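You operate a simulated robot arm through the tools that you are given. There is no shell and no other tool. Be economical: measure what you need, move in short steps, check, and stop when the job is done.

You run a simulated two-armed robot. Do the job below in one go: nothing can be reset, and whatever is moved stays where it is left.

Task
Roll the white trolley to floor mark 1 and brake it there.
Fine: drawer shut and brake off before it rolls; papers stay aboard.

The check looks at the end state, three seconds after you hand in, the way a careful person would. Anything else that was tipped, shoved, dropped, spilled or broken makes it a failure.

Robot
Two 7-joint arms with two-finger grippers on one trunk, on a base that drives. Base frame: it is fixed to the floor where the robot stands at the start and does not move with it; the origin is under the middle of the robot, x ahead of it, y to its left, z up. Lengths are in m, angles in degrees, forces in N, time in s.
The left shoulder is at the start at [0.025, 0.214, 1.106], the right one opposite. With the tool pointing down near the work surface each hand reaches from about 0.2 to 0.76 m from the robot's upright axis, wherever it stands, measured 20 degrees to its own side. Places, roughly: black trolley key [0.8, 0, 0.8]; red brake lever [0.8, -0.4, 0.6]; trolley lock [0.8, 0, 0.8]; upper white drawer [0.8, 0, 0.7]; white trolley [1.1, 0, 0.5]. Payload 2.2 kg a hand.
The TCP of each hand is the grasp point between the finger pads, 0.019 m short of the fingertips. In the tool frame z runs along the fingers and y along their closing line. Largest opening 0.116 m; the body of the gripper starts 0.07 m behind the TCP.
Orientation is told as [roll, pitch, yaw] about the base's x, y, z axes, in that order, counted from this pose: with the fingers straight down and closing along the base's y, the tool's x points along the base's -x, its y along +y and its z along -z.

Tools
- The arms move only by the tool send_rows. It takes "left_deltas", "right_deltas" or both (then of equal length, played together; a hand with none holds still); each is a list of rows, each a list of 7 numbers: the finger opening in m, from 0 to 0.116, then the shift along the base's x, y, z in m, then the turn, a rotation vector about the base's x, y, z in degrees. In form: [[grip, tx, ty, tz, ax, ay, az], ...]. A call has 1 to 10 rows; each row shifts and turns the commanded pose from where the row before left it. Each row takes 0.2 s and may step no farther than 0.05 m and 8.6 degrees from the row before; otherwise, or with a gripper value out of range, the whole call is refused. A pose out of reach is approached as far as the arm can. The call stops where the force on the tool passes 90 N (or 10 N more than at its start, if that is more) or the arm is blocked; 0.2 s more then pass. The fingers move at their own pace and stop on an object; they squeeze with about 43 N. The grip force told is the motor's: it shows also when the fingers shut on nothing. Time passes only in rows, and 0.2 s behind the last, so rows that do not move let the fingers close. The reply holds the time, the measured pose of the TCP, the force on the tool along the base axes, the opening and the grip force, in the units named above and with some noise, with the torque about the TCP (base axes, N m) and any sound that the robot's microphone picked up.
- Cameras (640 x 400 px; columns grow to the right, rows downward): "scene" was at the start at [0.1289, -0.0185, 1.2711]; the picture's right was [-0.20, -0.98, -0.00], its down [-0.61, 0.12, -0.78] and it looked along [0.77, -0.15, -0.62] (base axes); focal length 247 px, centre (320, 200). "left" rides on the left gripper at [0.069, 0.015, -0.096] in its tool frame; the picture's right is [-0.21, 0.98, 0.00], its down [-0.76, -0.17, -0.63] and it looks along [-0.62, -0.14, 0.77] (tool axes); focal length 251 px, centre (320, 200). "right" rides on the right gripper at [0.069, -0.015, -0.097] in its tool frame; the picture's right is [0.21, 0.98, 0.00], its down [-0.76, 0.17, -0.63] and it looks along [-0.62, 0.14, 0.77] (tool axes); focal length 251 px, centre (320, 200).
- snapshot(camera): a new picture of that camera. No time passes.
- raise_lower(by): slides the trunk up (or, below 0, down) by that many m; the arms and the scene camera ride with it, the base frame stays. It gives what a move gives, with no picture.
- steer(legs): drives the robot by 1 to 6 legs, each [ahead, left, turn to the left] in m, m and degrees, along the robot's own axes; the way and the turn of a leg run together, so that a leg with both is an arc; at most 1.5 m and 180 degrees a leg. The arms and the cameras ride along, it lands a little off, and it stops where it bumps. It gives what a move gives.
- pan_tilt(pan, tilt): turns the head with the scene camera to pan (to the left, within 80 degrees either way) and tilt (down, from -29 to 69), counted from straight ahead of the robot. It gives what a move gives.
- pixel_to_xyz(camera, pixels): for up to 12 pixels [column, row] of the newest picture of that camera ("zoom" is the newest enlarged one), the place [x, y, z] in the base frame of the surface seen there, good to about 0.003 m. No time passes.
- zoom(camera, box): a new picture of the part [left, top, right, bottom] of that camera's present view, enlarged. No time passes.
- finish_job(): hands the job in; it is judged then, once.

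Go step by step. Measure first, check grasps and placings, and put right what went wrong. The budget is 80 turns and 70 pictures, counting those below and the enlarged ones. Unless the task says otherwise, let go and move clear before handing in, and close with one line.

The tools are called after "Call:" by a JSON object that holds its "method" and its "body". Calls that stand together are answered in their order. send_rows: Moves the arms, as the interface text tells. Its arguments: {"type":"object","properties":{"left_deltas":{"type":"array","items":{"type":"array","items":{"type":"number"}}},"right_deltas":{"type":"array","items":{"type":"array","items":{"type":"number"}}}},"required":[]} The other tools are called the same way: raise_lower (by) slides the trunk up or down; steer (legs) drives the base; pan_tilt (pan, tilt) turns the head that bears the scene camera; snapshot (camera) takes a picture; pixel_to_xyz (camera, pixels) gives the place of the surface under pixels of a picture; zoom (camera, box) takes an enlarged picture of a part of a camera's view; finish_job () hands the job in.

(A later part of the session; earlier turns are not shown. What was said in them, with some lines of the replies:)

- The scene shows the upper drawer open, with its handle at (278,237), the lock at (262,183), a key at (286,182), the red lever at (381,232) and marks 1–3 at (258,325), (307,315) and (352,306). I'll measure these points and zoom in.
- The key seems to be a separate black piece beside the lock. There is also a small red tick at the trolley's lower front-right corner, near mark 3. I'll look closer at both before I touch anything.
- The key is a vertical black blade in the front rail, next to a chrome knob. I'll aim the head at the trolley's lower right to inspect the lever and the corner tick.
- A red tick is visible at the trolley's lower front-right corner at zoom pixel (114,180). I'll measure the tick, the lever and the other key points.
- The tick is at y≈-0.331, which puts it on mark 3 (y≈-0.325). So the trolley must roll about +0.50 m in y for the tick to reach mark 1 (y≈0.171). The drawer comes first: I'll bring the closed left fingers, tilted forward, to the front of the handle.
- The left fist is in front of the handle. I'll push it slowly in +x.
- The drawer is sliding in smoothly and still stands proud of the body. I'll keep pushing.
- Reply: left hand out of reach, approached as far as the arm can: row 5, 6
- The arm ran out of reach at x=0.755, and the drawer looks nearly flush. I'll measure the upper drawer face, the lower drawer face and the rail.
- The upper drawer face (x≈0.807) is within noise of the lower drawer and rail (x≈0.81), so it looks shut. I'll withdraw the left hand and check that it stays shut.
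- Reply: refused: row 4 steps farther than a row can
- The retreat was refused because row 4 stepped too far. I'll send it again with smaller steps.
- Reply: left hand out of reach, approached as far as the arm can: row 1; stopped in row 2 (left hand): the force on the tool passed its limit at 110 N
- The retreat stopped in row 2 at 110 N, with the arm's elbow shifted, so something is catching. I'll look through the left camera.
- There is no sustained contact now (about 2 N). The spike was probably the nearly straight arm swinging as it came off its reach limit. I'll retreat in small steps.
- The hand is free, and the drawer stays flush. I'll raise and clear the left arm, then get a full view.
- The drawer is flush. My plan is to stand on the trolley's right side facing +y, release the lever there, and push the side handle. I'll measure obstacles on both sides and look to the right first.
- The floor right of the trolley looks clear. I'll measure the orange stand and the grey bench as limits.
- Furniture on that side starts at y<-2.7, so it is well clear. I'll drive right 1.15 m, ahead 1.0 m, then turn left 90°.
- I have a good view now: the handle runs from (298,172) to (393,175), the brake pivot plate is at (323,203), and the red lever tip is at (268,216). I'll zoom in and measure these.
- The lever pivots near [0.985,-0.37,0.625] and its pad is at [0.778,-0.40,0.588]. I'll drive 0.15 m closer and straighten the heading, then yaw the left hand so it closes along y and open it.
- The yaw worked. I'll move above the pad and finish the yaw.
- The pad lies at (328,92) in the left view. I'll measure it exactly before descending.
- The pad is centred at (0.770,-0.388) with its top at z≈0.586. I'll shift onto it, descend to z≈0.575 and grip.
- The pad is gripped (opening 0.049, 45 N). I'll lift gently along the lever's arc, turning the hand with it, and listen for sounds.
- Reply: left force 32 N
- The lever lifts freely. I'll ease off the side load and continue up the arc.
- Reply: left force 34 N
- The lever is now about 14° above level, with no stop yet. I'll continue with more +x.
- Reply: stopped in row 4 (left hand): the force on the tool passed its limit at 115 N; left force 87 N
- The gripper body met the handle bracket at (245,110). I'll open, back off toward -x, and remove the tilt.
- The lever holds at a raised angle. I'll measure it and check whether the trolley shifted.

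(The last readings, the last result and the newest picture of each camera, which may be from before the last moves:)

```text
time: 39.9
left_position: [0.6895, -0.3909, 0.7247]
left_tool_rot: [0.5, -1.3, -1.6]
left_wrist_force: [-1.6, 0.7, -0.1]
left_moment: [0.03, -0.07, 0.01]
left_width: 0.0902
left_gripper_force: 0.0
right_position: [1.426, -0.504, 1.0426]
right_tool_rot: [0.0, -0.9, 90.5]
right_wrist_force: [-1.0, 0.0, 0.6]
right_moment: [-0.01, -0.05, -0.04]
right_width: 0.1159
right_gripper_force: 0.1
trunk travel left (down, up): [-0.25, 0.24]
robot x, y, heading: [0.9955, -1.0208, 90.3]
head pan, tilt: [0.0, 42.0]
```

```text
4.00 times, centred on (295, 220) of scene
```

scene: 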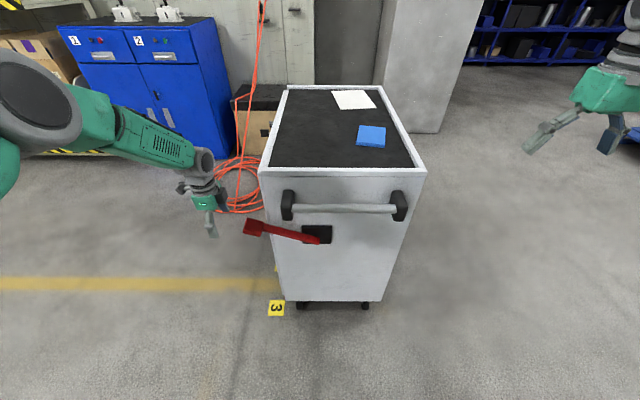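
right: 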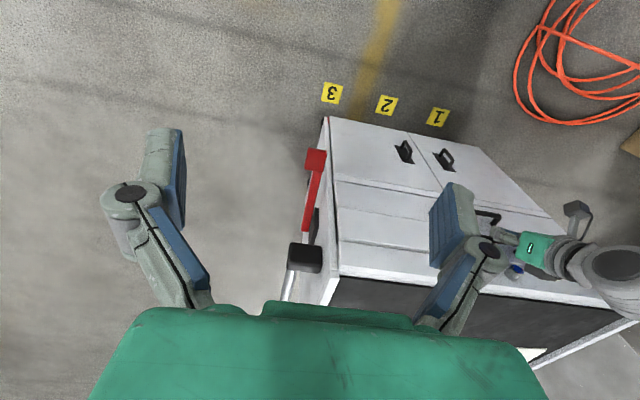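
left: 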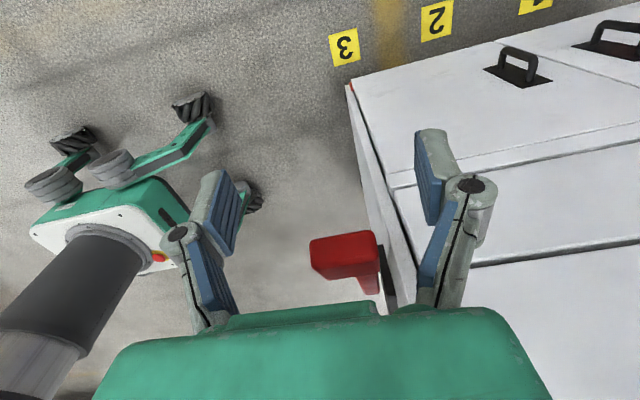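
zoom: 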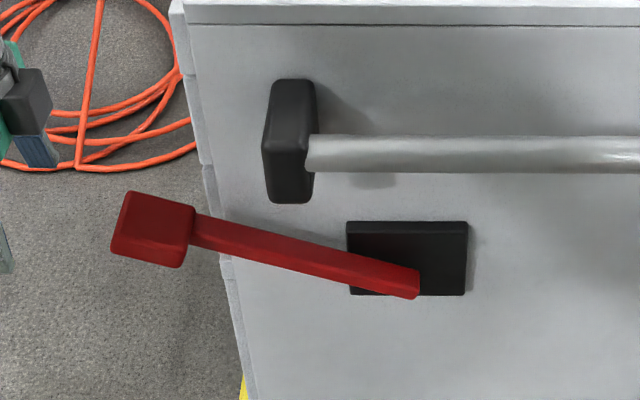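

The lever is at about +25°, up from -10°, and I can't tell whether that is its stop. I'll regrip the pad with the hand tilted away from the bracket and lift more.

Call:
{"method": "send_rows", "body": {"left_deltas": [[0.075, 0, 0.001, -0.01, 0, -7, 0], [0.075, 0, 0, -0.008, 0, -7, 1], [0.075, 0.03, 0, 0, 0, 0, 1], [0.075, 0.03, 0, 0, 0, 0, 0], [0.075, 0.032, 0, 0, 0, 0, 0], [0.03, 0, 0, 0, 0, 0, 0], [0.03, 0, 0, 0, 0, 0, 0], [0.03, 0, 0, 0, 0, 0, 0]]}}

Call:
{"method": "snapshot", "body": {"camera": "left"}}

```text
time: 41.7
left_position: [0.7873, -0.3867, 0.7065]
left_tool_rot: [0.7, -14.9, 0.3]
left_wrist_force: [-1.3, -0.3, -8.1]
left_moment: [-0.18, 0.99, -0.05]
left_width: 0.0498
left_gripper_force: 45.0
right_position: [1.4361, -0.5035, 1.0375]
right_tool_rot: [0.4, -0.9, 90.5]
right_wrist_force: [0.0, -0.2, 0.2]
right_moment: [0.03, 0.0, 0.0]
right_width: 0.1158
right_gripper_force: 0.0
trunk travel left (down, up): [-0.25, 0.24]
robot x, y, heading: [1.0002, -1.0213, 90.4]
head pan, tilt: [0.0, 42.0]
```

```text
33 pictures are left
```

left: 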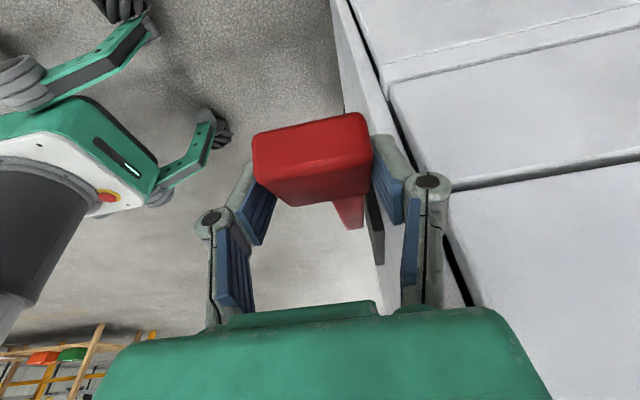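

Regripped at opening 0.050. I'll lift a few degrees further along the arc.

Call:
{"method": "send_rows", "body": {"left_deltas": [[0.03, 0.005, 0, 0.01, 0, 3, 0], [0.03, 0.005, 0, 0.01, 0, 3, 0], [0.03, 0.006, 0, 0.01, 0, 3, 0]]}}

Call:
{"method": "zoom", "body": {"camera": "scene", "box": [235, 170, 355, 270]}}

```text
time: 42.5
left_position: [0.8083, -0.3902, 0.7431]
left_tool_rot: [1.3, -5.8, 0.2]
left_wrist_force: [-0.3, -0.4, 0.1]
left_moment: [0.01, 0.0, 0.02]
left_width: 0.0301
left_gripper_force: 0.0
right_position: [1.4406, -0.5087, 1.0387]
right_tool_rot: [0.6, -1.1, 90.3]
right_wrist_force: [-1.0, -0.3, -0.7]
right_moment: [0.02, -0.04, 0.0]
right_width: 0.1159
right_gripper_force: 0.0
trunk travel left (down, up): [-0.25, 0.24]
robot x, y, heading: [1.0014, -1.0195, 90.5]
head pan, tilt: [0.0, 42.0]
```

```text
4.00 times, centred on (295, 220) of scene
```

zoom: 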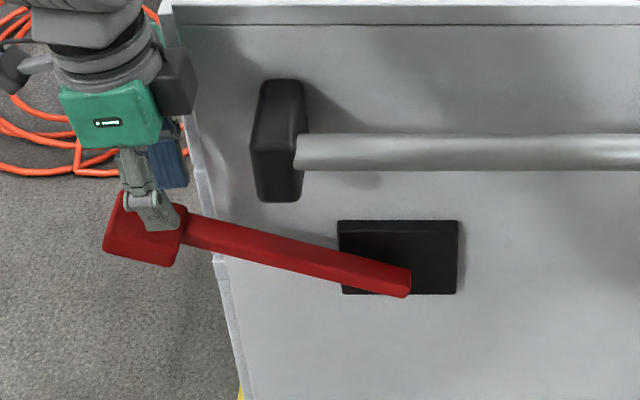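

The grip slipped off upward and the lever stayed, so about +25° is its upper stop. I'll withdraw the left hand and prepare both hands for the handle.

Call:
{"method": "send_rows", "body": {"left_deltas": [[0.08, -0.03, -0.01, 0, 0, 0, 0], [0.08, -0.04, -0.01, 0, 0, 3, 0], [0.08, -0.02, -0.03, 0.03, 0, 3, 0], [0.08, 0, -0.03, 0.04, 0, 0, 0], [0.08, 0, -0.03, 0.04, 0, 0, 0], [0.08, 0.03, -0.02, 0.03, 0, 0, 0], [0.08, 0.04, -0.01, 0.02, 0, 0, 0], [0.08, 0.04, 0, 0.02, 0, 0, 0], [0.08, 0.04, 0, 0, 0, 0, 0], [0.08, 0.04, 0, 0, 0, 0, 0]], "right_deltas": [[0.08, 0, 0, 0, 0, 0, -8.5], [0.08, 0, 0, 0, 0, 0, -8.5], [0.08, 0, 0, 0, 0, 0, -8.5], [0.08, 0, 0, 0, 0, 0, -8.5], [0.08, 0, 0, 0, 0, 0, -8.5], [0.08, 0, 0, 0, 0, 0, -8.5], [0.08, 0, 0, 0, 0, 0, -8.5], [0.08, 0, 0, 0, 0, 0, -8.5], [0.08, 0, 0, 0, 0, 0, -8.5], [0.08, 0, 0, 0, 0, 0, -8.5]]}}

Call:
{"method": "snapshot", "body": {"camera": "scene"}}

```text
time: 44.7
left_position: [0.8993, -0.5324, 0.9171]
left_tool_rot: [0.8, -0.1, 0.3]
left_wrist_force: [-0.7, -0.9, -0.1]
left_moment: [0.0, -0.01, 0.0]
left_width: 0.0798
left_gripper_force: 0.1
right_position: [1.4328, -0.5051, 1.04]
right_tool_rot: [0.2, -0.9, 5.4]
right_wrist_force: [-0.6, -0.5, 0.0]
right_moment: [0.03, -0.02, -0.02]
right_width: 0.08
right_gripper_force: 0.1
trunk travel left (down, up): [-0.25, 0.24]
robot x, y, heading: [0.996, -1.0209, 90.5]
head pan, tilt: [0.0, 42.0]
```

```text
31 pictures are left
```

scene: 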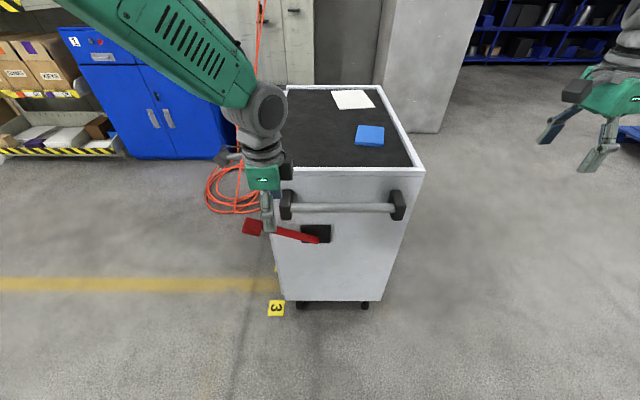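

The lever is up and the left hand is clear. I'll bring both hands to a pre-grasp above the bar (centre about y=-0.41, z=0.795), tilted 25° so the gripper bodies clear the trolley wall.

Call:
{"method": "send_rows", "body": {"left_deltas": [[0.06, 0.0083, 0.0108, -0.005, 3, 0, 0], [0.06, 0.0083, 0.0108, -0.005, 3, 0, 0], [0.06, 0.0083, 0.0108, -0.005, 3, 0, 0], [0.06, 0.0083, 0.0108, -0.005, 3, 0, 0], [0.06, 0.0083, 0.0108, -0.005, 3, 0, 0], [0.06, 0.0083, 0.0108, -0.005, 3, 0, 0], [0.06, 0.0083, 0.0108, -0.005, 3, 0, 0], [0.06, 0.0083, 0.0108, -0.005, 3, 0, 0]], "right_deltas": [[0.06, -0.036, 0.0074, -0.0204, 3.1, 0, -0.7], [0.06, -0.036, 0.0074, -0.0204, 3.1, 0, -0.7], [0.06, -0.036, 0.0074, -0.0204, 3.1, 0, -0.7], [0.06, -0.036, 0.0074, -0.0204, 3.1, 0, -0.7], [0.06, -0.036, 0.0074, -0.0204, 3.1, 0, -0.7], [0.06, -0.036, 0.0074, -0.0204, 3.1, 0, -0.7], [0.06, -0.036, 0.0074, -0.0204, 3.1, 0, -0.7], [0.06, -0.036, 0.0074, -0.0204, 3.1, 0, -0.7]]}}

Call:
{"method": "snapshot", "body": {"camera": "left"}}

Call:
{"method": "snapshot", "body": {"camera": "right"}}

```text
time: 46.5
left_position: [0.9532, -0.4296, 0.889]
left_tool_rot: [25.0, -2.9, 3.0]
left_wrist_force: [-0.7, 0.1, 0.5]
left_moment: [-0.01, 0.03, 0.01]
left_width: 0.0598
left_gripper_force: 0.0
right_position: [1.1609, -0.4356, 0.888]
right_tool_rot: [25.3, 1.3, -3.7]
right_wrist_force: [0.0, 0.9, -0.8]
right_moment: [-0.01, -0.02, 0.01]
right_width: 0.06
right_gripper_force: 0.1
trunk travel left (down, up): [-0.25, 0.24]
robot x, y, heading: [1.003, -1.0168, 90.2]
head pan, tilt: [0.0, 42.0]
```

```text
30 pictures are left
```

left: 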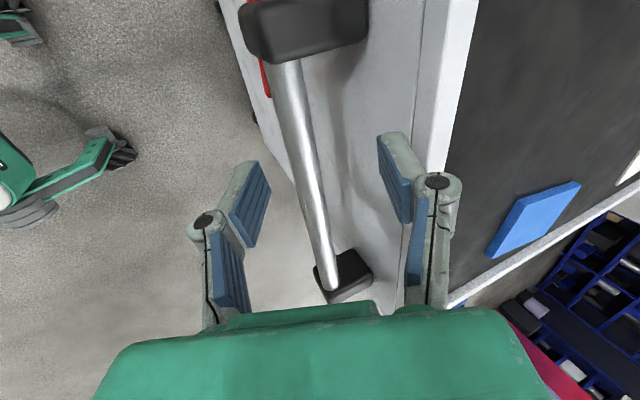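

```text
29 pictures are left
```

right: 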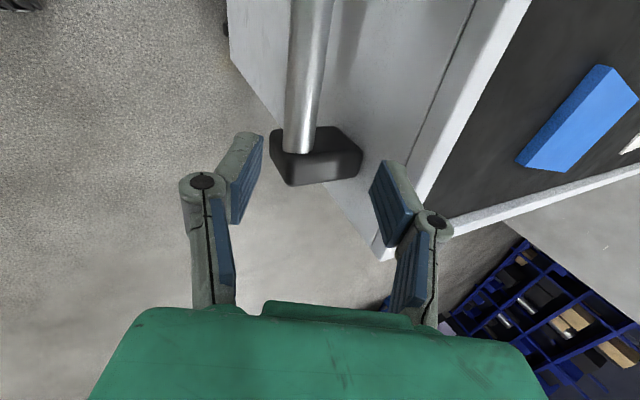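

Both hands straddle the line of the bar. I'll measure the bar in these views.

Call:
{"method": "pixel_to_xyz", "body": {"camera": "left", "pixels": [[297, 120], [284, 120], [309, 118], [320, 220], [330, 218], [310, 222], [360, 120], [300, 15]]}}

Call:
{"method": "pixel_to_xyz", "body": {"camera": "right", "pixels": [[307, 60], [290, 62], [324, 62], [300, 140], [315, 170], [360, 100]]}}

```text
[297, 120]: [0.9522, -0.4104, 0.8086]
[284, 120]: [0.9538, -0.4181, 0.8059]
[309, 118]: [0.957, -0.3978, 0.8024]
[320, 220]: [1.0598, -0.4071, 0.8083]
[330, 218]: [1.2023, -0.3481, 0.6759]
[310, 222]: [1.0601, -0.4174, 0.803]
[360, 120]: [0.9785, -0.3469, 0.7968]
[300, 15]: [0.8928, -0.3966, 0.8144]
```

```text
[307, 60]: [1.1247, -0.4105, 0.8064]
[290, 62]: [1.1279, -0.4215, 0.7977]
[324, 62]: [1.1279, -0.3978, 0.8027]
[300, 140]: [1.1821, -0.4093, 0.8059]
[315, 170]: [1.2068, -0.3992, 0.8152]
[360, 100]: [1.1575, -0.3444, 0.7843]
```

Bar centre is y≈-0.409, z≈0.797. I'll descend both hands onto it and close.

Call:
{"method": "send_rows", "body": {"left_deltas": [[0.06, 0.004, 0.005, -0.022, 0, 0.7, -0.7], [0.06, 0.004, 0.005, -0.022, 0, 0.7, -0.7], [0.06, 0.004, 0.005, -0.022, 0, 0.7, -0.7], [0.06, 0.003, 0.005, -0.022, 0, 0.7, -0.7], [0.015, 0, 0, 0, 0, 0, 0], [0.015, 0, 0, 0, 0, 0, 0], [0.015, 0, 0, 0, 0, 0, 0]], "right_deltas": [[0.06, -0.007, 0.0065, -0.022, 0, -0.3, 0.9], [0.06, -0.007, 0.0065, -0.022, 0, -0.3, 0.9], [0.06, -0.007, 0.0065, -0.022, 0, -0.3, 0.9], [0.06, -0.006, 0.0065, -0.022, 0, -0.3, 0.9], [0.015, 0, 0, 0, 0, 0, 0], [0.015, 0, 0, 0, 0, 0, 0], [0.015, 0, 0, 0, 0, 0, 0]]}}

Call:
{"method": "snapshot", "body": {"camera": "scene"}}

```text
time: 48.1
left_position: [0.98, -0.4191, 0.7875]
left_tool_rot: [24.8, 2.6, -2.0]
left_wrist_force: [-5.3, 2.4, -4.5]
left_moment: [0.15, -0.29, -0.28]
left_width: 0.0165
left_gripper_force: 1.6
right_position: [1.1281, -0.4171, 0.7854]
right_tool_rot: [25.0, -2.7, 1.8]
right_wrist_force: [5.8, 0.8, 3.5]
right_moment: [-0.22, 0.79, 0.32]
right_width: 0.015
right_gripper_force: 0.0
trunk travel left (down, up): [-0.25, 0.24]
robot x, y, heading: [0.9999, -1.0199, 90.3]
head pan, tilt: [0.0, 42.0]
```

```text
28 pictures are left
```

scene: 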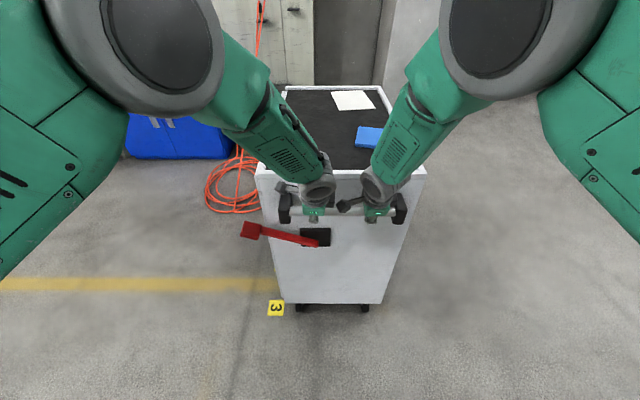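

The fingers reached 0.015 with almost no grip force, which looks smaller than the bar. I'll look closely.

Call:
{"method": "snapshot", "body": {"camera": "left"}}

Call:
{"method": "snapshot", "body": {"camera": "right"}}

```text
27 pictures are left
```

left: 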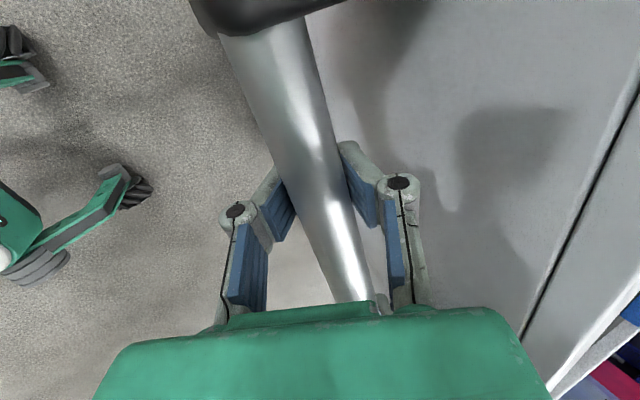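

```text
26 pictures are left
```

right: 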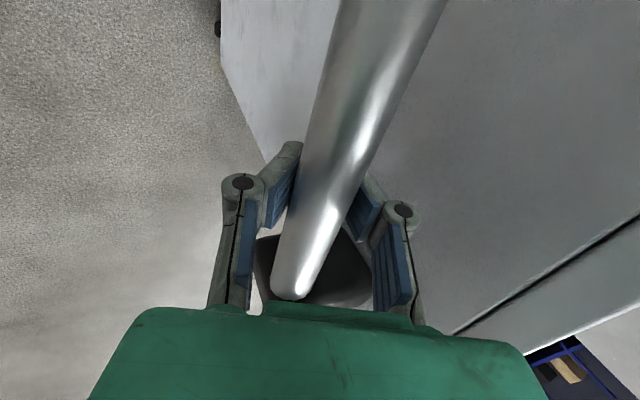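

The bar sits between the fingers, but above the pads, because the hands went too low. I'll reopen, rise about 12 mm, shift +y 8 mm and close firmly.

Call:
{"method": "send_rows", "body": {"left_deltas": [[0.06, 0, 0, 0, 0, 0, 0], [0.06, 0, 0.004, 0.006, 0, 0, 0], [0.06, 0, 0.004, 0.006, 0, 0, 0], [0.06, 0, 0, 0, 0, 0, 0], [0.01, 0, 0, 0, 0, 0, 0], [0.01, 0, 0, 0, 0, 0, 0], [0.0, 0, 0, 0, 0, 0, 0]], "right_deltas": [[0.06, 0, 0, 0, 0, 0, 0], [0.06, 0, 0.004, 0.006, 0, 0, 0], [0.06, 0, 0.004, 0.006, 0, 0, 0], [0.06, 0, 0, 0, 0, 0, 0], [0.01, 0, 0, 0, 0, 0, 0], [0.01, 0, 0, 0, 0, 0, 0], [0.0, 0, 0, 0, 0, 0, 0]]}}

```text
time: 49.7
left_position: [0.9814, -0.4131, 0.7982]
left_tool_rot: [24.5, 2.9, -2.0]
left_wrist_force: [-31.8, -9.2, -8.3]
left_moment: [-1.57, -4.14, -0.25]
left_width: 0.0221
left_gripper_force: 44.9
right_position: [1.1296, -0.41, 0.7951]
right_tool_rot: [24.6, -3.0, 2.0]
right_wrist_force: [33.6, 3.3, -24.6]
right_moment: [1.89, 3.2, 2.19]
right_width: 0.0194
right_gripper_force: 44.2
trunk travel left (down, up): [-0.25, 0.24]
robot x, y, heading: [0.999, -1.0202, 90.7]
head pan, tilt: [0.0, 42.0]
```

Both hands grip the bar (0.022 and 0.019, 44 N). They push against each other by about 32 N in x, so I'll relax that slightly and test a gentle +y push.

Call:
{"method": "send_rows", "body": {"left_deltas": [[0, -0.004, 0, 0, 0, 0, 0], [0, 0, 0.005, 0, 0, 0, 0], [0, 0, 0.008, 0, 0, 0, 0], [0, 0, 0.008, 0, 0, 0, 0], [0, 0, 0, 0, 0, 0, 0]], "right_deltas": [[0, 0.004, 0, 0.002, 0, 0, 0], [0, 0, 0.005, 0, 0, 0, 0], [0, 0, 0.008, 0, 0, 0, 0], [0, 0, 0.008, 0, 0, 0, 0], [0, 0, 0, 0, 0, 0, 0]]}}

Call:
{"method": "snapshot", "body": {"camera": "scene"}}

```text
time: 50.9
left_position: [0.982, -0.391, 0.799]
left_tool_rot: [24.6, 3.0, -2.6]
left_wrist_force: [-15.9, 9.2, -32.1]
left_moment: [0.28, -0.45, 0.27]
left_width: 0.0225
left_gripper_force: 45.1
right_position: [1.1297, -0.3881, 0.7949]
right_tool_rot: [24.6, -3.0, 2.4]
right_wrist_force: [29.1, -5.2, -22.5]
right_moment: [-0.23, 2.66, 0.11]
right_width: 0.0198
right_gripper_force: 44.4
trunk travel left (down, up): [-0.25, 0.24]
robot x, y, heading: [1.0031, -1.0189, 90.5]
head pan, tilt: [0.0, 42.0]
```

```text
25 pictures are left
```

scene: 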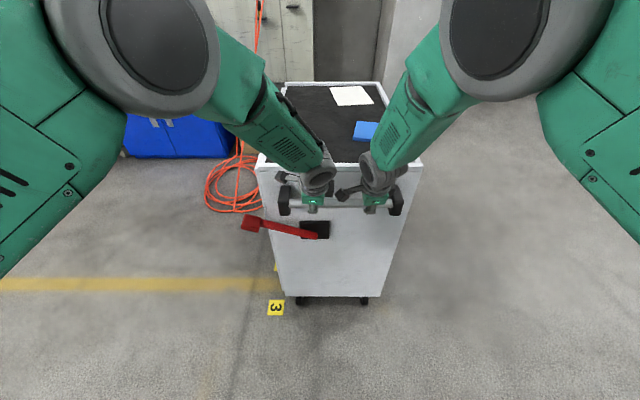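

The trolley moved 22 mm with only about 5 N, so the brake is off. About 0.48 m remains. I'll drive ahead 0.24 m while holding the bar, then check.

Call:
{"method": "steer", "body": {"legs": [[0.24, 0, 0]]}}

Call:
{"method": "snapshot", "body": {"camera": "scene"}}

```text
time: 52.7
left_position: [0.9802, -0.1597, 0.7986]
left_tool_rot: [24.4, 3.0, -2.6]
left_wrist_force: [-38.2, -20.0, -16.7]
left_moment: [0.17, -5.15, -1.94]
left_width: 0.0221
left_gripper_force: 45.0
right_position: [1.1289, -0.157, 0.7942]
right_tool_rot: [24.5, -3.2, 2.4]
right_wrist_force: [36.7, 4.3, -41.7]
right_moment: [-0.4, 4.78, 1.53]
right_width: 0.02
right_gripper_force: 44.9
trunk travel left (down, up): [-0.25, 0.24]
robot x, y, heading: [0.9966, -0.783, 90.1]
head pan, tilt: [0.0, 42.0]
```

```text
24 pictures are left
```

scene: 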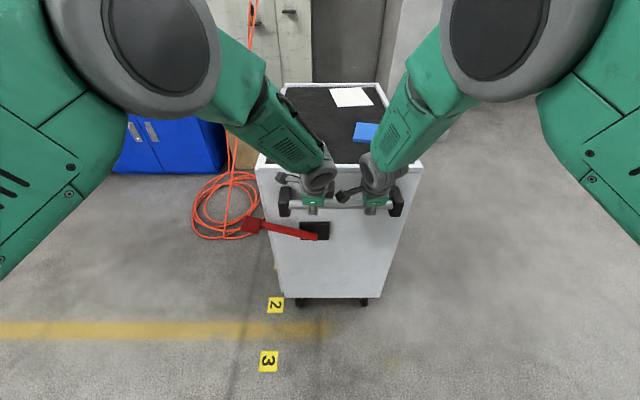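

The trolley followed: the hands are now at y≈-0.158, with mark 2 beside the corner. I'll drive another 0.24 m.

Call:
{"method": "steer", "body": {"legs": [[0.24, 0, 0]]}}

Call:
{"method": "pan_tilt", "body": {"pan": 14, "tilt": 55}}

Call:
{"method": "snapshot", "body": {"camera": "scene"}}

```text
time: 54.5
left_position: [0.9789, 0.0738, 0.7979]
left_tool_rot: [23.9, 3.1, -2.7]
left_wrist_force: [-0.9, -39.5, -20.5]
left_moment: [-0.59, -0.43, 1.15]
left_width: 0.0222
left_gripper_force: 45.1
right_position: [1.1281, 0.0773, 0.7949]
right_tool_rot: [24.1, -3.3, 1.9]
right_wrist_force: [-21.6, 19.8, -51.0]
right_moment: [-0.24, -0.09, -1.56]
right_width: 0.0197
right_gripper_force: 45.1
trunk travel left (down, up): [-0.25, 0.24]
robot x, y, heading: [0.9976, -0.5396, 89.8]
head pan, tilt: [0.0, 42.0]
```

```text
time: 55.2
left_position: [0.9769, 0.0689, 0.7972]
left_tool_rot: [23.5, 2.6, -2.1]
left_wrist_force: [30.6, -3.0, -34.6]
left_moment: [-0.21, 0.12, 1.36]
left_width: 0.0215
left_gripper_force: 45.4
right_position: [1.13, 0.0721, 0.7941]
right_tool_rot: [24.0, -2.5, 1.7]
right_wrist_force: [-40.8, 7.9, -22.7]
right_moment: [-0.15, -0.04, -1.28]
right_width: 0.02
right_gripper_force: 44.8
trunk travel left (down, up): [-0.25, 0.24]
robot x, y, heading: [0.9994, -0.5404, 89.7]
head pan, tilt: [14.0, 55.0]
```

```text
23 pictures are left
```

scene: 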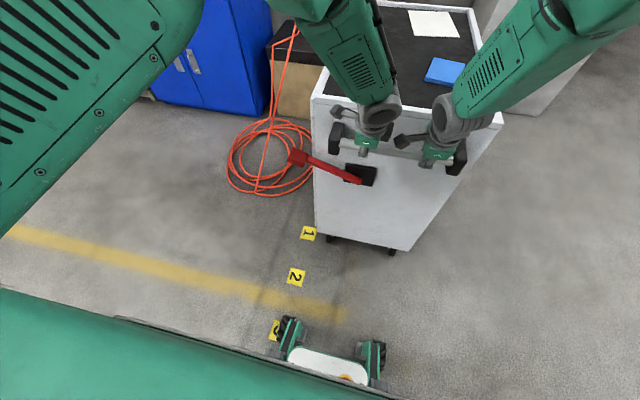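

The corner is close to mark 1 at (308,233). I'll measure the side panel's bottom corner against the mark.

Call:
{"method": "zoom", "body": {"camera": "scene", "box": [280, 180, 360, 250]}}

Call:
{"method": "pixel_to_xyz", "body": {"camera": "scene", "pixels": [[308, 233], [320, 232], [318, 225], [325, 232], [330, 150], [340, 210], [395, 225], [400, 240]]}}

```text
5.71 times, centred on (320, 215) of scene
```

zoom: 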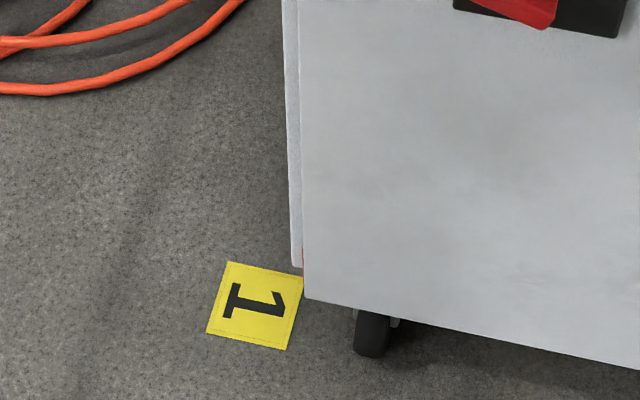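

```text
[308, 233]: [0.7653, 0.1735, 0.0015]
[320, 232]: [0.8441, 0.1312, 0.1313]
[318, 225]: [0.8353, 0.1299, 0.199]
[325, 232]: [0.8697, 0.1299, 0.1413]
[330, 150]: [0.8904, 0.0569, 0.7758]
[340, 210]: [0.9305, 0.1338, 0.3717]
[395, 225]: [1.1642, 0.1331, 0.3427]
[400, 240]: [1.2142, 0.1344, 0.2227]
```

The side panel is at y≈0.132, which puts the tick at about 0.147, so 23 mm are still missing to mark 1 (0.1725). I'll push with the arms.

Call:
{"method": "send_rows", "body": {"left_deltas": [[0, 0, 0.006, 0, 0, 0, 0], [0, 0, 0.009, 0, 0, 0, 0], [0, 0, 0.008, 0, 0, 0, 0], [0, 0, 0, 0, 0, 0, 0], [0, 0, 0, 0, 0, 0, 0]], "right_deltas": [[0, 0, 0.006, 0, 0, 0, 0], [0, 0, 0.009, 0, 0, 0, 0], [0, 0, 0.008, 0, 0, 0, 0], [0, 0, 0, 0, 0, 0, 0], [0, 0, 0, 0, 0, 0, 0]]}}

Call:
{"method": "zoom", "body": {"camera": "scene", "box": [280, 180, 360, 250]}}

Call:
{"method": "pixel_to_xyz", "body": {"camera": "zoom", "pixels": [[258, 305], [340, 250], [340, 100], [500, 250], [600, 280], [296, 220], [300, 245]]}}

```text
time: 56.4
left_position: [0.9766, 0.0925, 0.7972]
left_tool_rot: [23.7, 3.3, -2.7]
left_wrist_force: [0.1, 30.2, -62.4]
left_moment: [0.02, -0.11, 1.0]
left_width: 0.0224
left_gripper_force: 44.5
right_position: [1.129, 0.0929, 0.7949]
right_tool_rot: [24.0, -3.0, 1.9]
right_wrist_force: [-10.5, -24.4, -13.0]
right_moment: [-0.13, 1.13, -1.06]
right_width: 0.0202
right_gripper_force: 45.0
trunk travel left (down, up): [-0.25, 0.24]
robot x, y, heading: [1.0022, -0.5387, 90.0]
head pan, tilt: [14.0, 55.0]
```

```text
5.71 times, centred on (320, 215) of scene
```

zoom: 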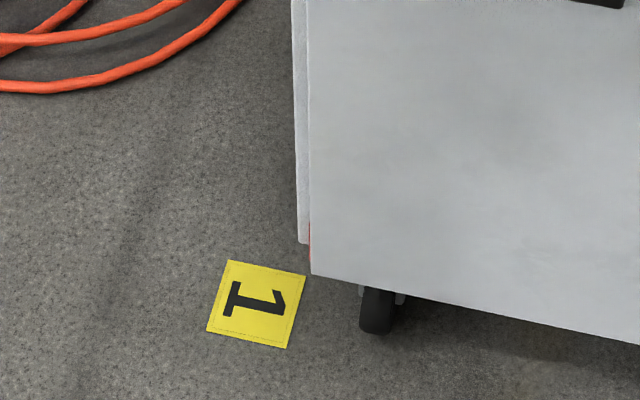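

```text
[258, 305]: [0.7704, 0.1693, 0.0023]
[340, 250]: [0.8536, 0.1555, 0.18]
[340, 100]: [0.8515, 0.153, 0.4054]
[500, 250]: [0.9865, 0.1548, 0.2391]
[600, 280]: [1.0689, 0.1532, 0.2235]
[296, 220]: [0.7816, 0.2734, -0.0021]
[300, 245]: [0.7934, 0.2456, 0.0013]
```

The panel is at y≈0.154, up from -0.347, so it travelled 0.501 m. The tick is at about 0.170 against mark 1 at 0.1715, which is good. The right hand keeps holding; I'll release the left and move it over the brake pad.

Call:
{"method": "send_rows", "body": {"left_deltas": [[0.06, 0, 0, 0, 0, 0, 0], [0.06, 0, 0, 0, 0, 0, 0], [0.06, 0, -0.014, 0.03, 0, 0, 0], [0.06, 0, -0.014, 0.03, 0, 0, 0], [0.06, 0, -0.014, 0.03, 0, 0, 0], [0.0, -0.045, 0, 0.01, 0, 0, 0], [0.0, -0.048, 0, 0, 0, 0, 0], [0.0, -0.048, 0, 0, 0, 0, 0], [0.0, -0.048, 0, 0, 0, 0, 0], [0.0, -0.01, 0.045, 0, 0, 0, 0]]}}

Call:
{"method": "snapshot", "body": {"camera": "left"}}

Call:
{"method": "snapshot", "body": {"camera": "scene"}}

```text
time: 58.6
left_position: [0.7811, 0.0966, 0.8984]
left_tool_rot: [24.1, 3.1, -2.8]
left_wrist_force: [0.8, -0.2, 0.6]
left_moment: [0.01, -0.02, 0.02]
left_width: 0.0
left_gripper_force: 28.2
right_position: [1.1298, 0.0917, 0.7956]
right_tool_rot: [24.2, -3.3, 2.0]
right_wrist_force: [-11.6, 0.2, -39.6]
right_moment: [-0.22, -0.55, -1.65]
right_width: 0.02
right_gripper_force: 45.0
trunk travel left (down, up): [-0.25, 0.24]
robot x, y, heading: [0.9966, -0.5403, 89.8]
head pan, tilt: [14.0, 55.0]
```

```text
20 pictures are left
```

left: 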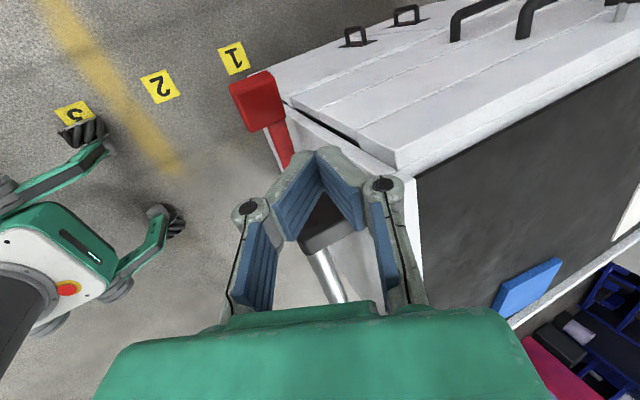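

```text
19 pictures are left
```

scene: 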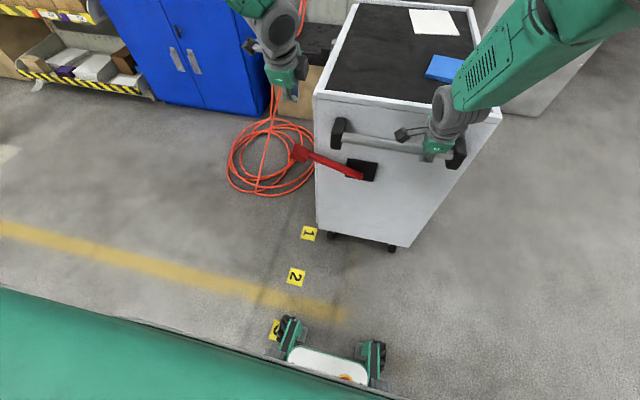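

The drawers are still shut and the papers are aboard. I'll measure the pad position and recheck the panel.

Call:
{"method": "pixel_to_xyz", "body": {"camera": "left", "pixels": [[235, 82], [268, 74], [250, 125], [280, 120], [258, 100], [285, 155]]}}

Call:
{"method": "pixel_to_xyz", "body": {"camera": "scene", "pixels": [[298, 150], [305, 155], [325, 163], [345, 210], [395, 225], [308, 233]]}}

```text
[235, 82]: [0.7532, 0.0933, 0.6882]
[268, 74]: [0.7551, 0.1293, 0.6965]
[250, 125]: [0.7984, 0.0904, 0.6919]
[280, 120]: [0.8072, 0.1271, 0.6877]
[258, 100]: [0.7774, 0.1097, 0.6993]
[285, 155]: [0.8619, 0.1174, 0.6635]
```

```text
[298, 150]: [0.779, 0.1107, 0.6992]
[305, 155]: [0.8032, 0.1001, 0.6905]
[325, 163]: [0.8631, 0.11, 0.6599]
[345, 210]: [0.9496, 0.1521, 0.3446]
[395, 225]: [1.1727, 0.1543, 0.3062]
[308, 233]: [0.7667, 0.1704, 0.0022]
```

The pad is centred at (0.778,0.110) with its top at z≈0.70. I'll descend the closed fist onto it and press down.

Call:
{"method": "send_rows", "body": {"left_deltas": [[0, -0.002, 0.003, -0.045, 0, 0, 0], [0, 0, 0, -0.045, 0, 0, 0], [0, 0, 0, -0.045, 0, 0, 0], [0, 0, 0, -0.04, 0, 0, 0], [0, 0, 0, -0.018, 0, 0, 0], [0, -0.001, 0, -0.018, 0, 0, 0], [0, -0.002, 0, -0.018, 0, 0, 0], [0, -0.002, 0, -0.018, 0, 0, 0], [0, -0.002, 0, -0.018, 0, 0, 0], [0, 0, 0, -0.015, 0, 0, 0]]}}

Call:
{"method": "zoom", "body": {"camera": "scene", "box": [240, 90, 400, 260]}}

```text
time: 60.8
left_position: [0.7738, 0.0982, 0.6213]
left_tool_rot: [24.2, 3.2, -2.6]
left_wrist_force: [0.0, -0.7, -0.3]
left_moment: [-0.05, 0.0, -0.02]
left_width: 0.0
left_gripper_force: 29.0
right_position: [1.1292, 0.0927, 0.7953]
right_tool_rot: [24.1, -3.1, 2.0]
right_wrist_force: [-12.5, 1.3, -41.3]
right_moment: [0.06, 0.68, -0.96]
right_width: 0.0201
right_gripper_force: 44.6
trunk travel left (down, up): [-0.25, 0.24]
robot x, y, heading: [1.0017, -0.5411, 89.7]
head pan, tilt: [14.0, 55.0]
```

```text
2.35 times, centred on (320, 175) of scene
```

zoom: 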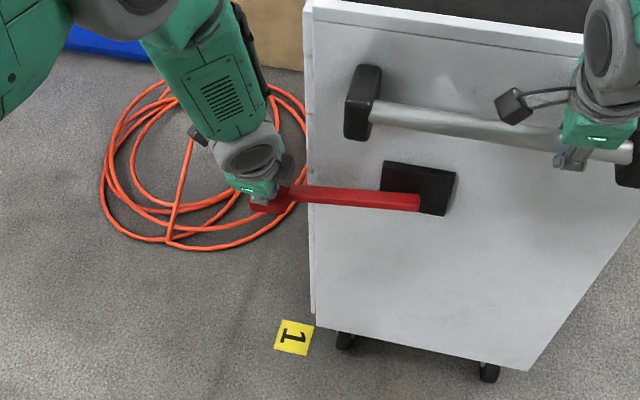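

The lever has come down with little resistance. I'll keep pressing to the lower stop.

Call:
{"method": "send_rows", "body": {"left_deltas": [[0, 0, 0, -0.01, 0, 0, 0], [0, 0, 0, -0.01, 0, 0, 0], [0, 0, 0, -0.008, 0, 0, 0], [0, 0, 0, -0.006, 0, 0, 0], [0, 0, 0, -0.005, 0, 0, 0]]}}

```text
time: 61.7
left_position: [0.771, 0.1005, 0.6079]
left_tool_rot: [25.3, 3.7, -2.4]
left_wrist_force: [-1.4, -12.0, 22.5]
left_moment: [-0.28, -0.15, -0.13]
left_width: 0.0
left_gripper_force: 28.4
right_position: [1.132, 0.0895, 0.7998]
right_tool_rot: [25.0, -2.6, 1.7]
right_wrist_force: [2.5, 20.5, -19.5]
right_moment: [0.1, 1.49, -0.78]
right_width: 0.0233
right_gripper_force: 45.3
trunk travel left (down, up): [-0.25, 0.24]
robot x, y, heading: [1.0009, -0.5421, 89.9]
head pan, tilt: [14.0, 55.0]
stopped in row 4 (left hand): the force on the tool passed its limit at 96 N (the readings are from after the stop); the commanded pose is now the measured one
```

The lever hit a hard stop at 96 N, about its original low position. I'll lift the left hand off and measure the lever.

Call:
{"method": "send_rows", "body": {"left_deltas": [[0, 0, 0, 0.03, 0, 0, 0], [0, 0, -0.02, 0.04, 0, 0, 0], [0, 0, -0.02, 0.04, 0, 0, 0], [0, 0, -0.03, 0.04, 0, 0, 0], [0, 0, -0.03, 0.04, 0, 0, 0], [0, 0, -0.03, 0.04, 0, 0, 0]]}}

Call:
{"method": "snapshot", "body": {"camera": "scene"}}

```text
time: 63.1
left_position: [0.768, -0.0289, 0.8389]
left_tool_rot: [24.9, 3.2, -2.1]
left_wrist_force: [0.9, 0.3, 0.1]
left_moment: [0.01, 0.0, -0.01]
left_width: 0.0001
left_gripper_force: 28.2
right_position: [1.1311, 0.0896, 0.8005]
right_tool_rot: [24.9, -2.8, 2.0]
right_wrist_force: [6.1, 10.8, -6.0]
right_moment: [0.14, 0.7, -0.83]
right_width: 0.0232
right_gripper_force: 45.4
trunk travel left (down, up): [-0.25, 0.24]
robot x, y, heading: [0.9992, -0.54, 89.7]
head pan, tilt: [14.0, 55.0]
```

```text
17 pictures are left
```

scene: 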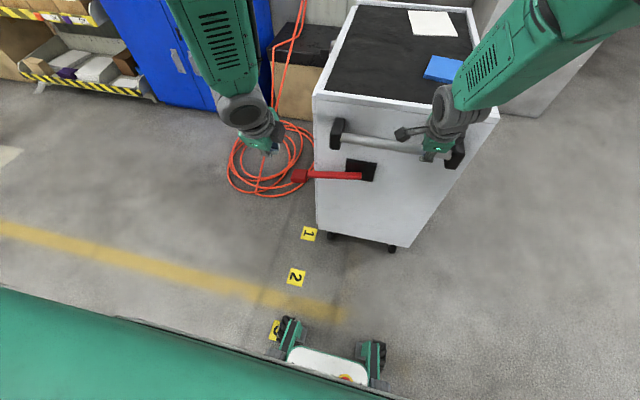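

I'll measure the lever angle and the trolley position.

Call:
{"method": "pixel_to_xyz", "body": {"camera": "scene", "pixels": [[300, 177], [320, 175], [340, 175], [358, 176], [345, 210], [395, 225], [325, 220], [308, 233]]}}

Call:
{"method": "zoom", "body": {"camera": "scene", "box": [280, 140, 400, 260]}}

```text
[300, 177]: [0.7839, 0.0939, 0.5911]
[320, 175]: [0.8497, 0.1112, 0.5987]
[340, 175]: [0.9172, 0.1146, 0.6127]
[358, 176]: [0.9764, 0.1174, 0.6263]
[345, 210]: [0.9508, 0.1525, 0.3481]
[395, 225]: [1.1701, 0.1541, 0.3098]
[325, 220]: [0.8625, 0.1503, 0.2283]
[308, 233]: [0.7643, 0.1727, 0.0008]
```

```text
3.33 times, centred on (340, 200) of scene
```

zoom: 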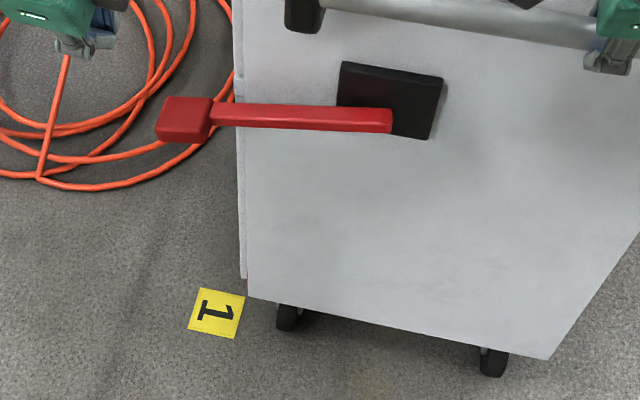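

The lever is back at its original braked angle (tip z≈0.59), and the panel holds at y≈0.153. I'll test the brake with a small right-hand push.

Call:
{"method": "send_rows", "body": {"right_deltas": [[0, 0, 0.004, 0, 0, 0, 0], [0, 0, 0.004, 0, 0, 0, 0], [0, 0, 0, 0, 0, 0, 0]]}}

```text
time: 63.9
left_position: [0.7696, -0.0305, 0.8438]
left_tool_rot: [25.6, 3.4, -2.4]
left_wrist_force: [-0.1, 0.5, 0.0]
left_moment: [0.01, 0.0, -0.01]
left_width: 0.0
left_gripper_force: 28.2
right_position: [1.1327, 0.0901, 0.8002]
right_tool_rot: [24.5, -3.0, 1.9]
right_wrist_force: [6.6, -33.0, 2.9]
right_moment: [-0.33, 0.37, -1.2]
right_width: 0.0234
right_gripper_force: 44.5
trunk travel left (down, up): [-0.25, 0.24]
robot x, y, heading: [0.9961, -0.5395, 89.9]
head pan, tilt: [14.0, 55.0]
```

The push built up to 33 N with no movement, so the brake holds. I'll undo the push, release the right hand and lift both hands clear.

Call:
{"method": "send_rows", "body": {"right_deltas": [[0, 0, -0.005, 0, 0, 0, 0], [0.06, 0, 0, 0, 0, 0, 0], [0.06, 0, 0, 0, 0, 0, 0], [0.06, 0, -0.014, 0.03, 0, 0, 0], [0.06, 0, -0.014, 0.03, 0, 0, 0], [0.06, 0, -0.02, 0.035, 0, 0, 0], [0.06, 0.02, -0.03, 0.03, 0, 0, 0], [0.06, 0.03, -0.03, 0.02, 0, 0, 0], [0.06, 0.03, -0.03, 0.02, 0, 0, 0]], "left_deltas": [[0, 0, 0, 0.03, 0, 0, 0], [0, 0, -0.02, 0.03, 0, 0, 0], [0, 0, -0.03, 0.02, 0, 0, 0], [0, 0, -0.03, 0.02, 0, 0, 0], [0, 0, 0, 0.02, 0, 0, 0], [0, 0, 0, 0, 0, 0, 0], [0, 0, 0, 0, 0, 0, 0], [0, 0, 0, 0, 0, 0, 0], [0, 0, 0, 0, 0, 0, 0]]}}

Call:
{"method": "steer", "body": {"legs": [[-0.35, 0, 0]]}}

Call:
{"method": "snapshot", "body": {"camera": "scene"}}

```text
time: 65.5
left_position: [0.7704, -0.1136, 0.961]
left_tool_rot: [25.4, 3.4, -2.5]
left_wrist_force: [0.2, -1.1, 0.3]
left_moment: [0.0, 0.03, 0.01]
left_width: 0.0001
left_gripper_force: 28.8
right_position: [1.1552, -0.0205, 0.8108]
right_tool_rot: [13.4, -1.8, 0.7]
right_wrist_force: [0.3, -0.8, 0.1]
right_moment: [0.04, -0.02, -0.01]
right_width: 0.0598
right_gripper_force: 0.1
trunk travel left (down, up): [-0.25, 0.24]
robot x, y, heading: [0.9962, -0.5398, 90.0]
head pan, tilt: [14.0, 55.0]
stopped in row 7 (right hand): the arm was blocked; the commanded pose is now the measured one
```

```text
time: 67.7
left_position: [0.7713, -0.4547, 0.9587]
left_tool_rot: [25.3, 3.4, -2.9]
left_wrist_force: [-1.0, -0.2, -0.4]
left_moment: [0.01, -0.02, 0.0]
left_width: 0.0002
left_gripper_force: 28.9
right_position: [1.156, -0.3643, 0.8098]
right_tool_rot: [13.2, -1.8, 0.3]
right_wrist_force: [-0.1, -0.1, -0.6]
right_moment: [-0.01, -0.01, 0.03]
right_width: 0.06
right_gripper_force: 0.1
trunk travel left (down, up): [-0.25, 0.24]
robot x, y, heading: [0.9947, -0.8812, 89.5]
head pan, tilt: [14.0, 55.0]
```

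```text
15 pictures are left
```

scene: 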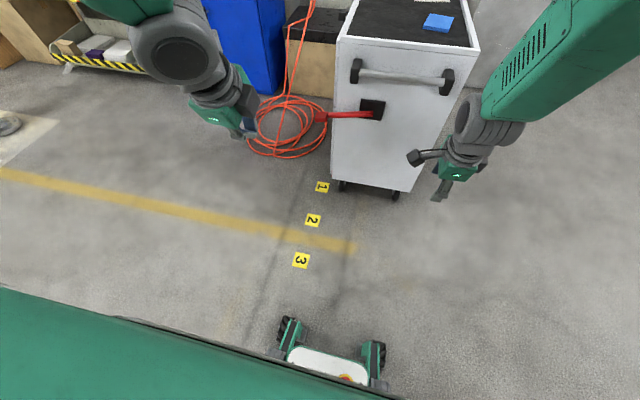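

The right arm was blocked briefly, but it came away free when I backed off. I'll do a final check of the trolley position, lever, papers and drawer.

Call:
{"method": "pan_tilt", "body": {"pan": 5, "tilt": 38}}

Call:
{"method": "snapshot", "body": {"camera": "scene"}}

Call:
{"method": "snapshot", "body": {"camera": "left"}}

```text
time: 68.5
left_position: [0.7701, -0.4563, 0.9602]
left_tool_rot: [25.5, 3.5, -2.9]
left_wrist_force: [-0.5, -0.2, -0.7]
left_moment: [-0.03, -0.02, 0.0]
left_width: 0.0001
left_gripper_force: 28.7
right_position: [1.157, -0.3647, 0.8111]
right_tool_rot: [13.3, -1.7, 0.2]
right_wrist_force: [0.5, 0.5, 0.2]
right_moment: [0.03, 0.0, 0.05]
right_width: 0.0602
right_gripper_force: 0.0
trunk travel left (down, up): [-0.25, 0.24]
robot x, y, heading: [0.9949, -0.8836, 89.4]
head pan, tilt: [5.0, 38.0]
```

```text
14 pictures are left
```

scene: 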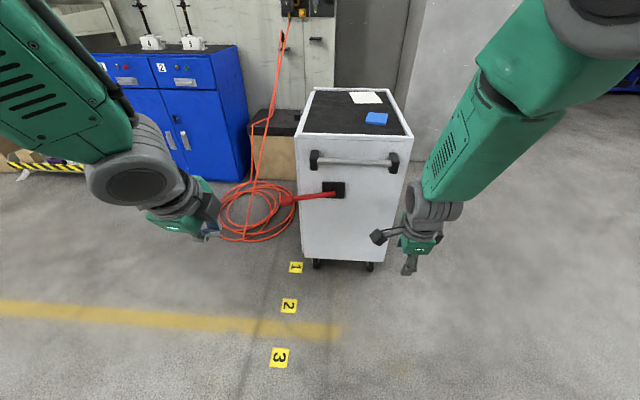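

```text
13 pictures are left
```

left: 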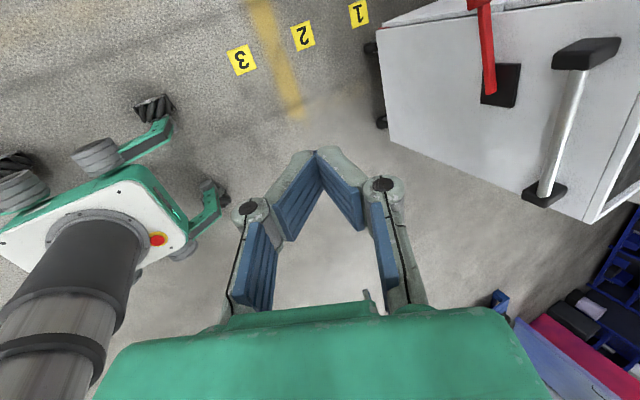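

The trolley stands beside mark 1 with its papers aboard. I'll move left to view the drawer front and the corner tick directly.

Call:
{"method": "pixel_to_xyz", "body": {"camera": "scene", "pixels": [[320, 240], [385, 240], [295, 268], [330, 215], [285, 202], [310, 230]]}}

Call:
{"method": "steer", "body": {"legs": [[0, 0.65, -35]]}}

Call:
{"method": "pan_tilt", "body": {"pan": 0, "tilt": 38}}

Call:
{"method": "snapshot", "body": {"camera": "scene"}}

```text
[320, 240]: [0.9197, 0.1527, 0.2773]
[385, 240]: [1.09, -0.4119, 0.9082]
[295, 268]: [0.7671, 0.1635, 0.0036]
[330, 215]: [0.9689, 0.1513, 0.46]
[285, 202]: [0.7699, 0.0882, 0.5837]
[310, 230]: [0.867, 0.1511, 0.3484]
```

```text
time: 72.2
left_position: [0.4301, -0.2128, 0.961]
left_tool_rot: [25.7, 3.8, -36.8]
left_wrist_force: [0.7, -0.4, 1.2]
left_moment: [0.0, -0.01, 0.03]
left_width: 0.0
left_gripper_force: 28.4
right_position: [0.8011, -0.3516, 0.8104]
right_tool_rot: [13.4, -1.3, -33.6]
right_wrist_force: [-0.1, -0.8, 0.0]
right_moment: [0.01, 0.05, -0.02]
right_width: 0.0601
right_gripper_force: 0.0
trunk travel left (down, up): [-0.25, 0.24]
robot x, y, heading: [0.3747, -0.6907, 55.9]
head pan, tilt: [5.0, 38.0]
```

```text
time: 72.8
left_position: [0.4259, -0.2123, 0.9619]
left_tool_rot: [25.6, 3.5, -36.7]
left_wrist_force: [0.2, 0.7, -1.0]
left_moment: [-0.01, -0.01, 0.03]
left_width: 0.0
left_gripper_force: 28.5
right_position: [0.7972, -0.351, 0.8117]
right_tool_rot: [13.5, -1.7, -33.6]
right_wrist_force: [-0.1, -0.4, 1.0]
right_moment: [0.02, 0.0, -0.02]
right_width: 0.06
right_gripper_force: 0.1
trunk travel left (down, up): [-0.25, 0.24]
robot x, y, heading: [0.3782, -0.689, 55.8]
head pan, tilt: [0.0, 38.0]
```

```text
12 pictures are left
```

scene: 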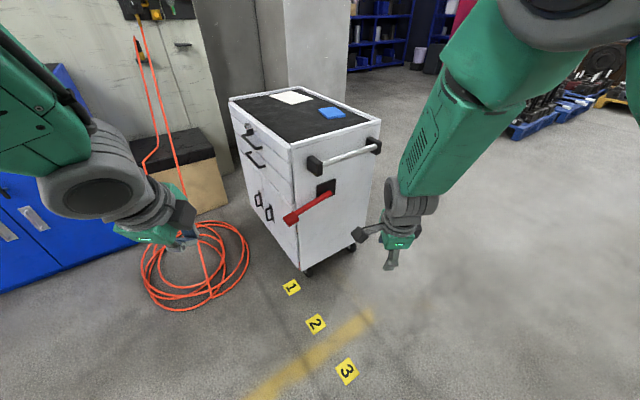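

Call:
{"method": "zoom", "body": {"camera": "scene", "box": [225, 90, 385, 310]}}

Call:
{"method": "zoom", "body": {"camera": "scene", "box": [270, 240, 330, 300]}}

Call:
{"method": "pixel_to_xyz", "body": {"camera": "zoom", "pixels": [[290, 250], [300, 260], [280, 230], [270, 210], [220, 310], [295, 170], [180, 180]]}}

```text
1.82 times, centred on (305, 200) of scene
```

zoom: 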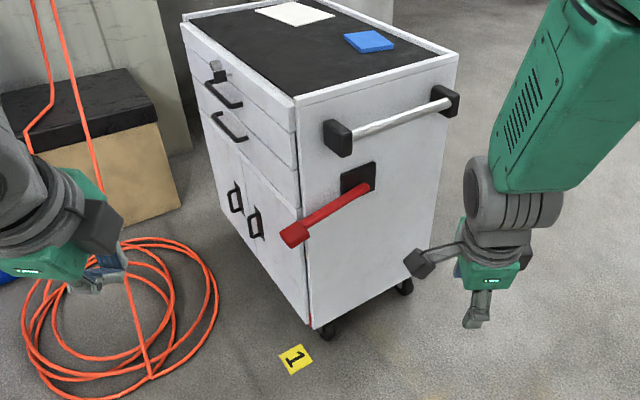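

```text
6.67 times, centred on (300, 270) of scene
```

zoom: 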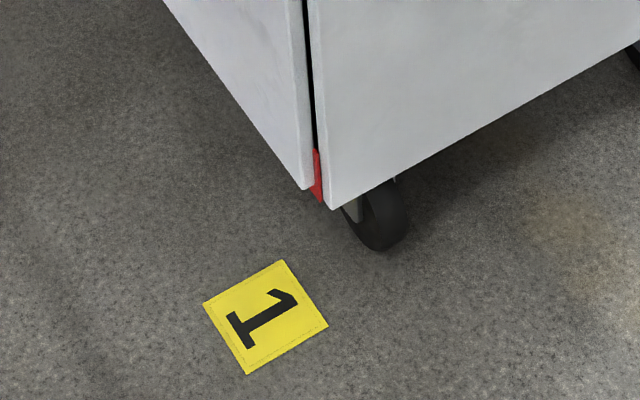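

```text
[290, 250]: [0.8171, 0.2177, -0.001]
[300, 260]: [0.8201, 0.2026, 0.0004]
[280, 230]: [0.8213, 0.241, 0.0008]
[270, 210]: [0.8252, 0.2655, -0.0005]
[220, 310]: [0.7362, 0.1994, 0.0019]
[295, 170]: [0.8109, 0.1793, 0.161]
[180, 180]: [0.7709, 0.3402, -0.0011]
```

The drawers are flush, the lever is down and the papers are aboard. I'll measure the red tick at (317,172) directly.

Call:
{"method": "pixel_to_xyz", "body": {"camera": "zoom", "pixels": [[317, 165], [319, 185], [320, 195], [309, 165], [335, 190], [267, 318]]}}

Call:
{"method": "zoom", "body": {"camera": "scene", "box": [225, 115, 275, 165]}}

```text
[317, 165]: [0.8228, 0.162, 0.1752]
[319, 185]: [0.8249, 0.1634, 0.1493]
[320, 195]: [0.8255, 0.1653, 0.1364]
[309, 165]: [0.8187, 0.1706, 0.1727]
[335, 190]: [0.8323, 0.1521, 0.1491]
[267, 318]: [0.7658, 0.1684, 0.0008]
```

```text
8.00 times, centred on (250, 140) of scene
```

zoom: 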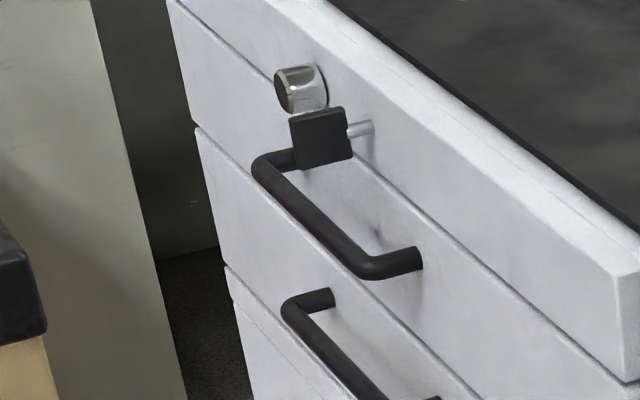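

The red tick is at y≈0.164 and mark 1's centre at about 0.169, so it is within a few mm. The drawer is flush, the brake holds, both papers are aboard and the hands are clear, so I'm handing in.

Call:
{"method": "finish_job", "body": {}}

```text
The job is handed in.
```

The white trolley is at floor mark 1, with its corner tick about 5 mm from the mark's centre. The drawer was shut and the brake off before it rolled; the brake is now on and held against a 33 N push. Both papers are still aboard and the hands are clear.
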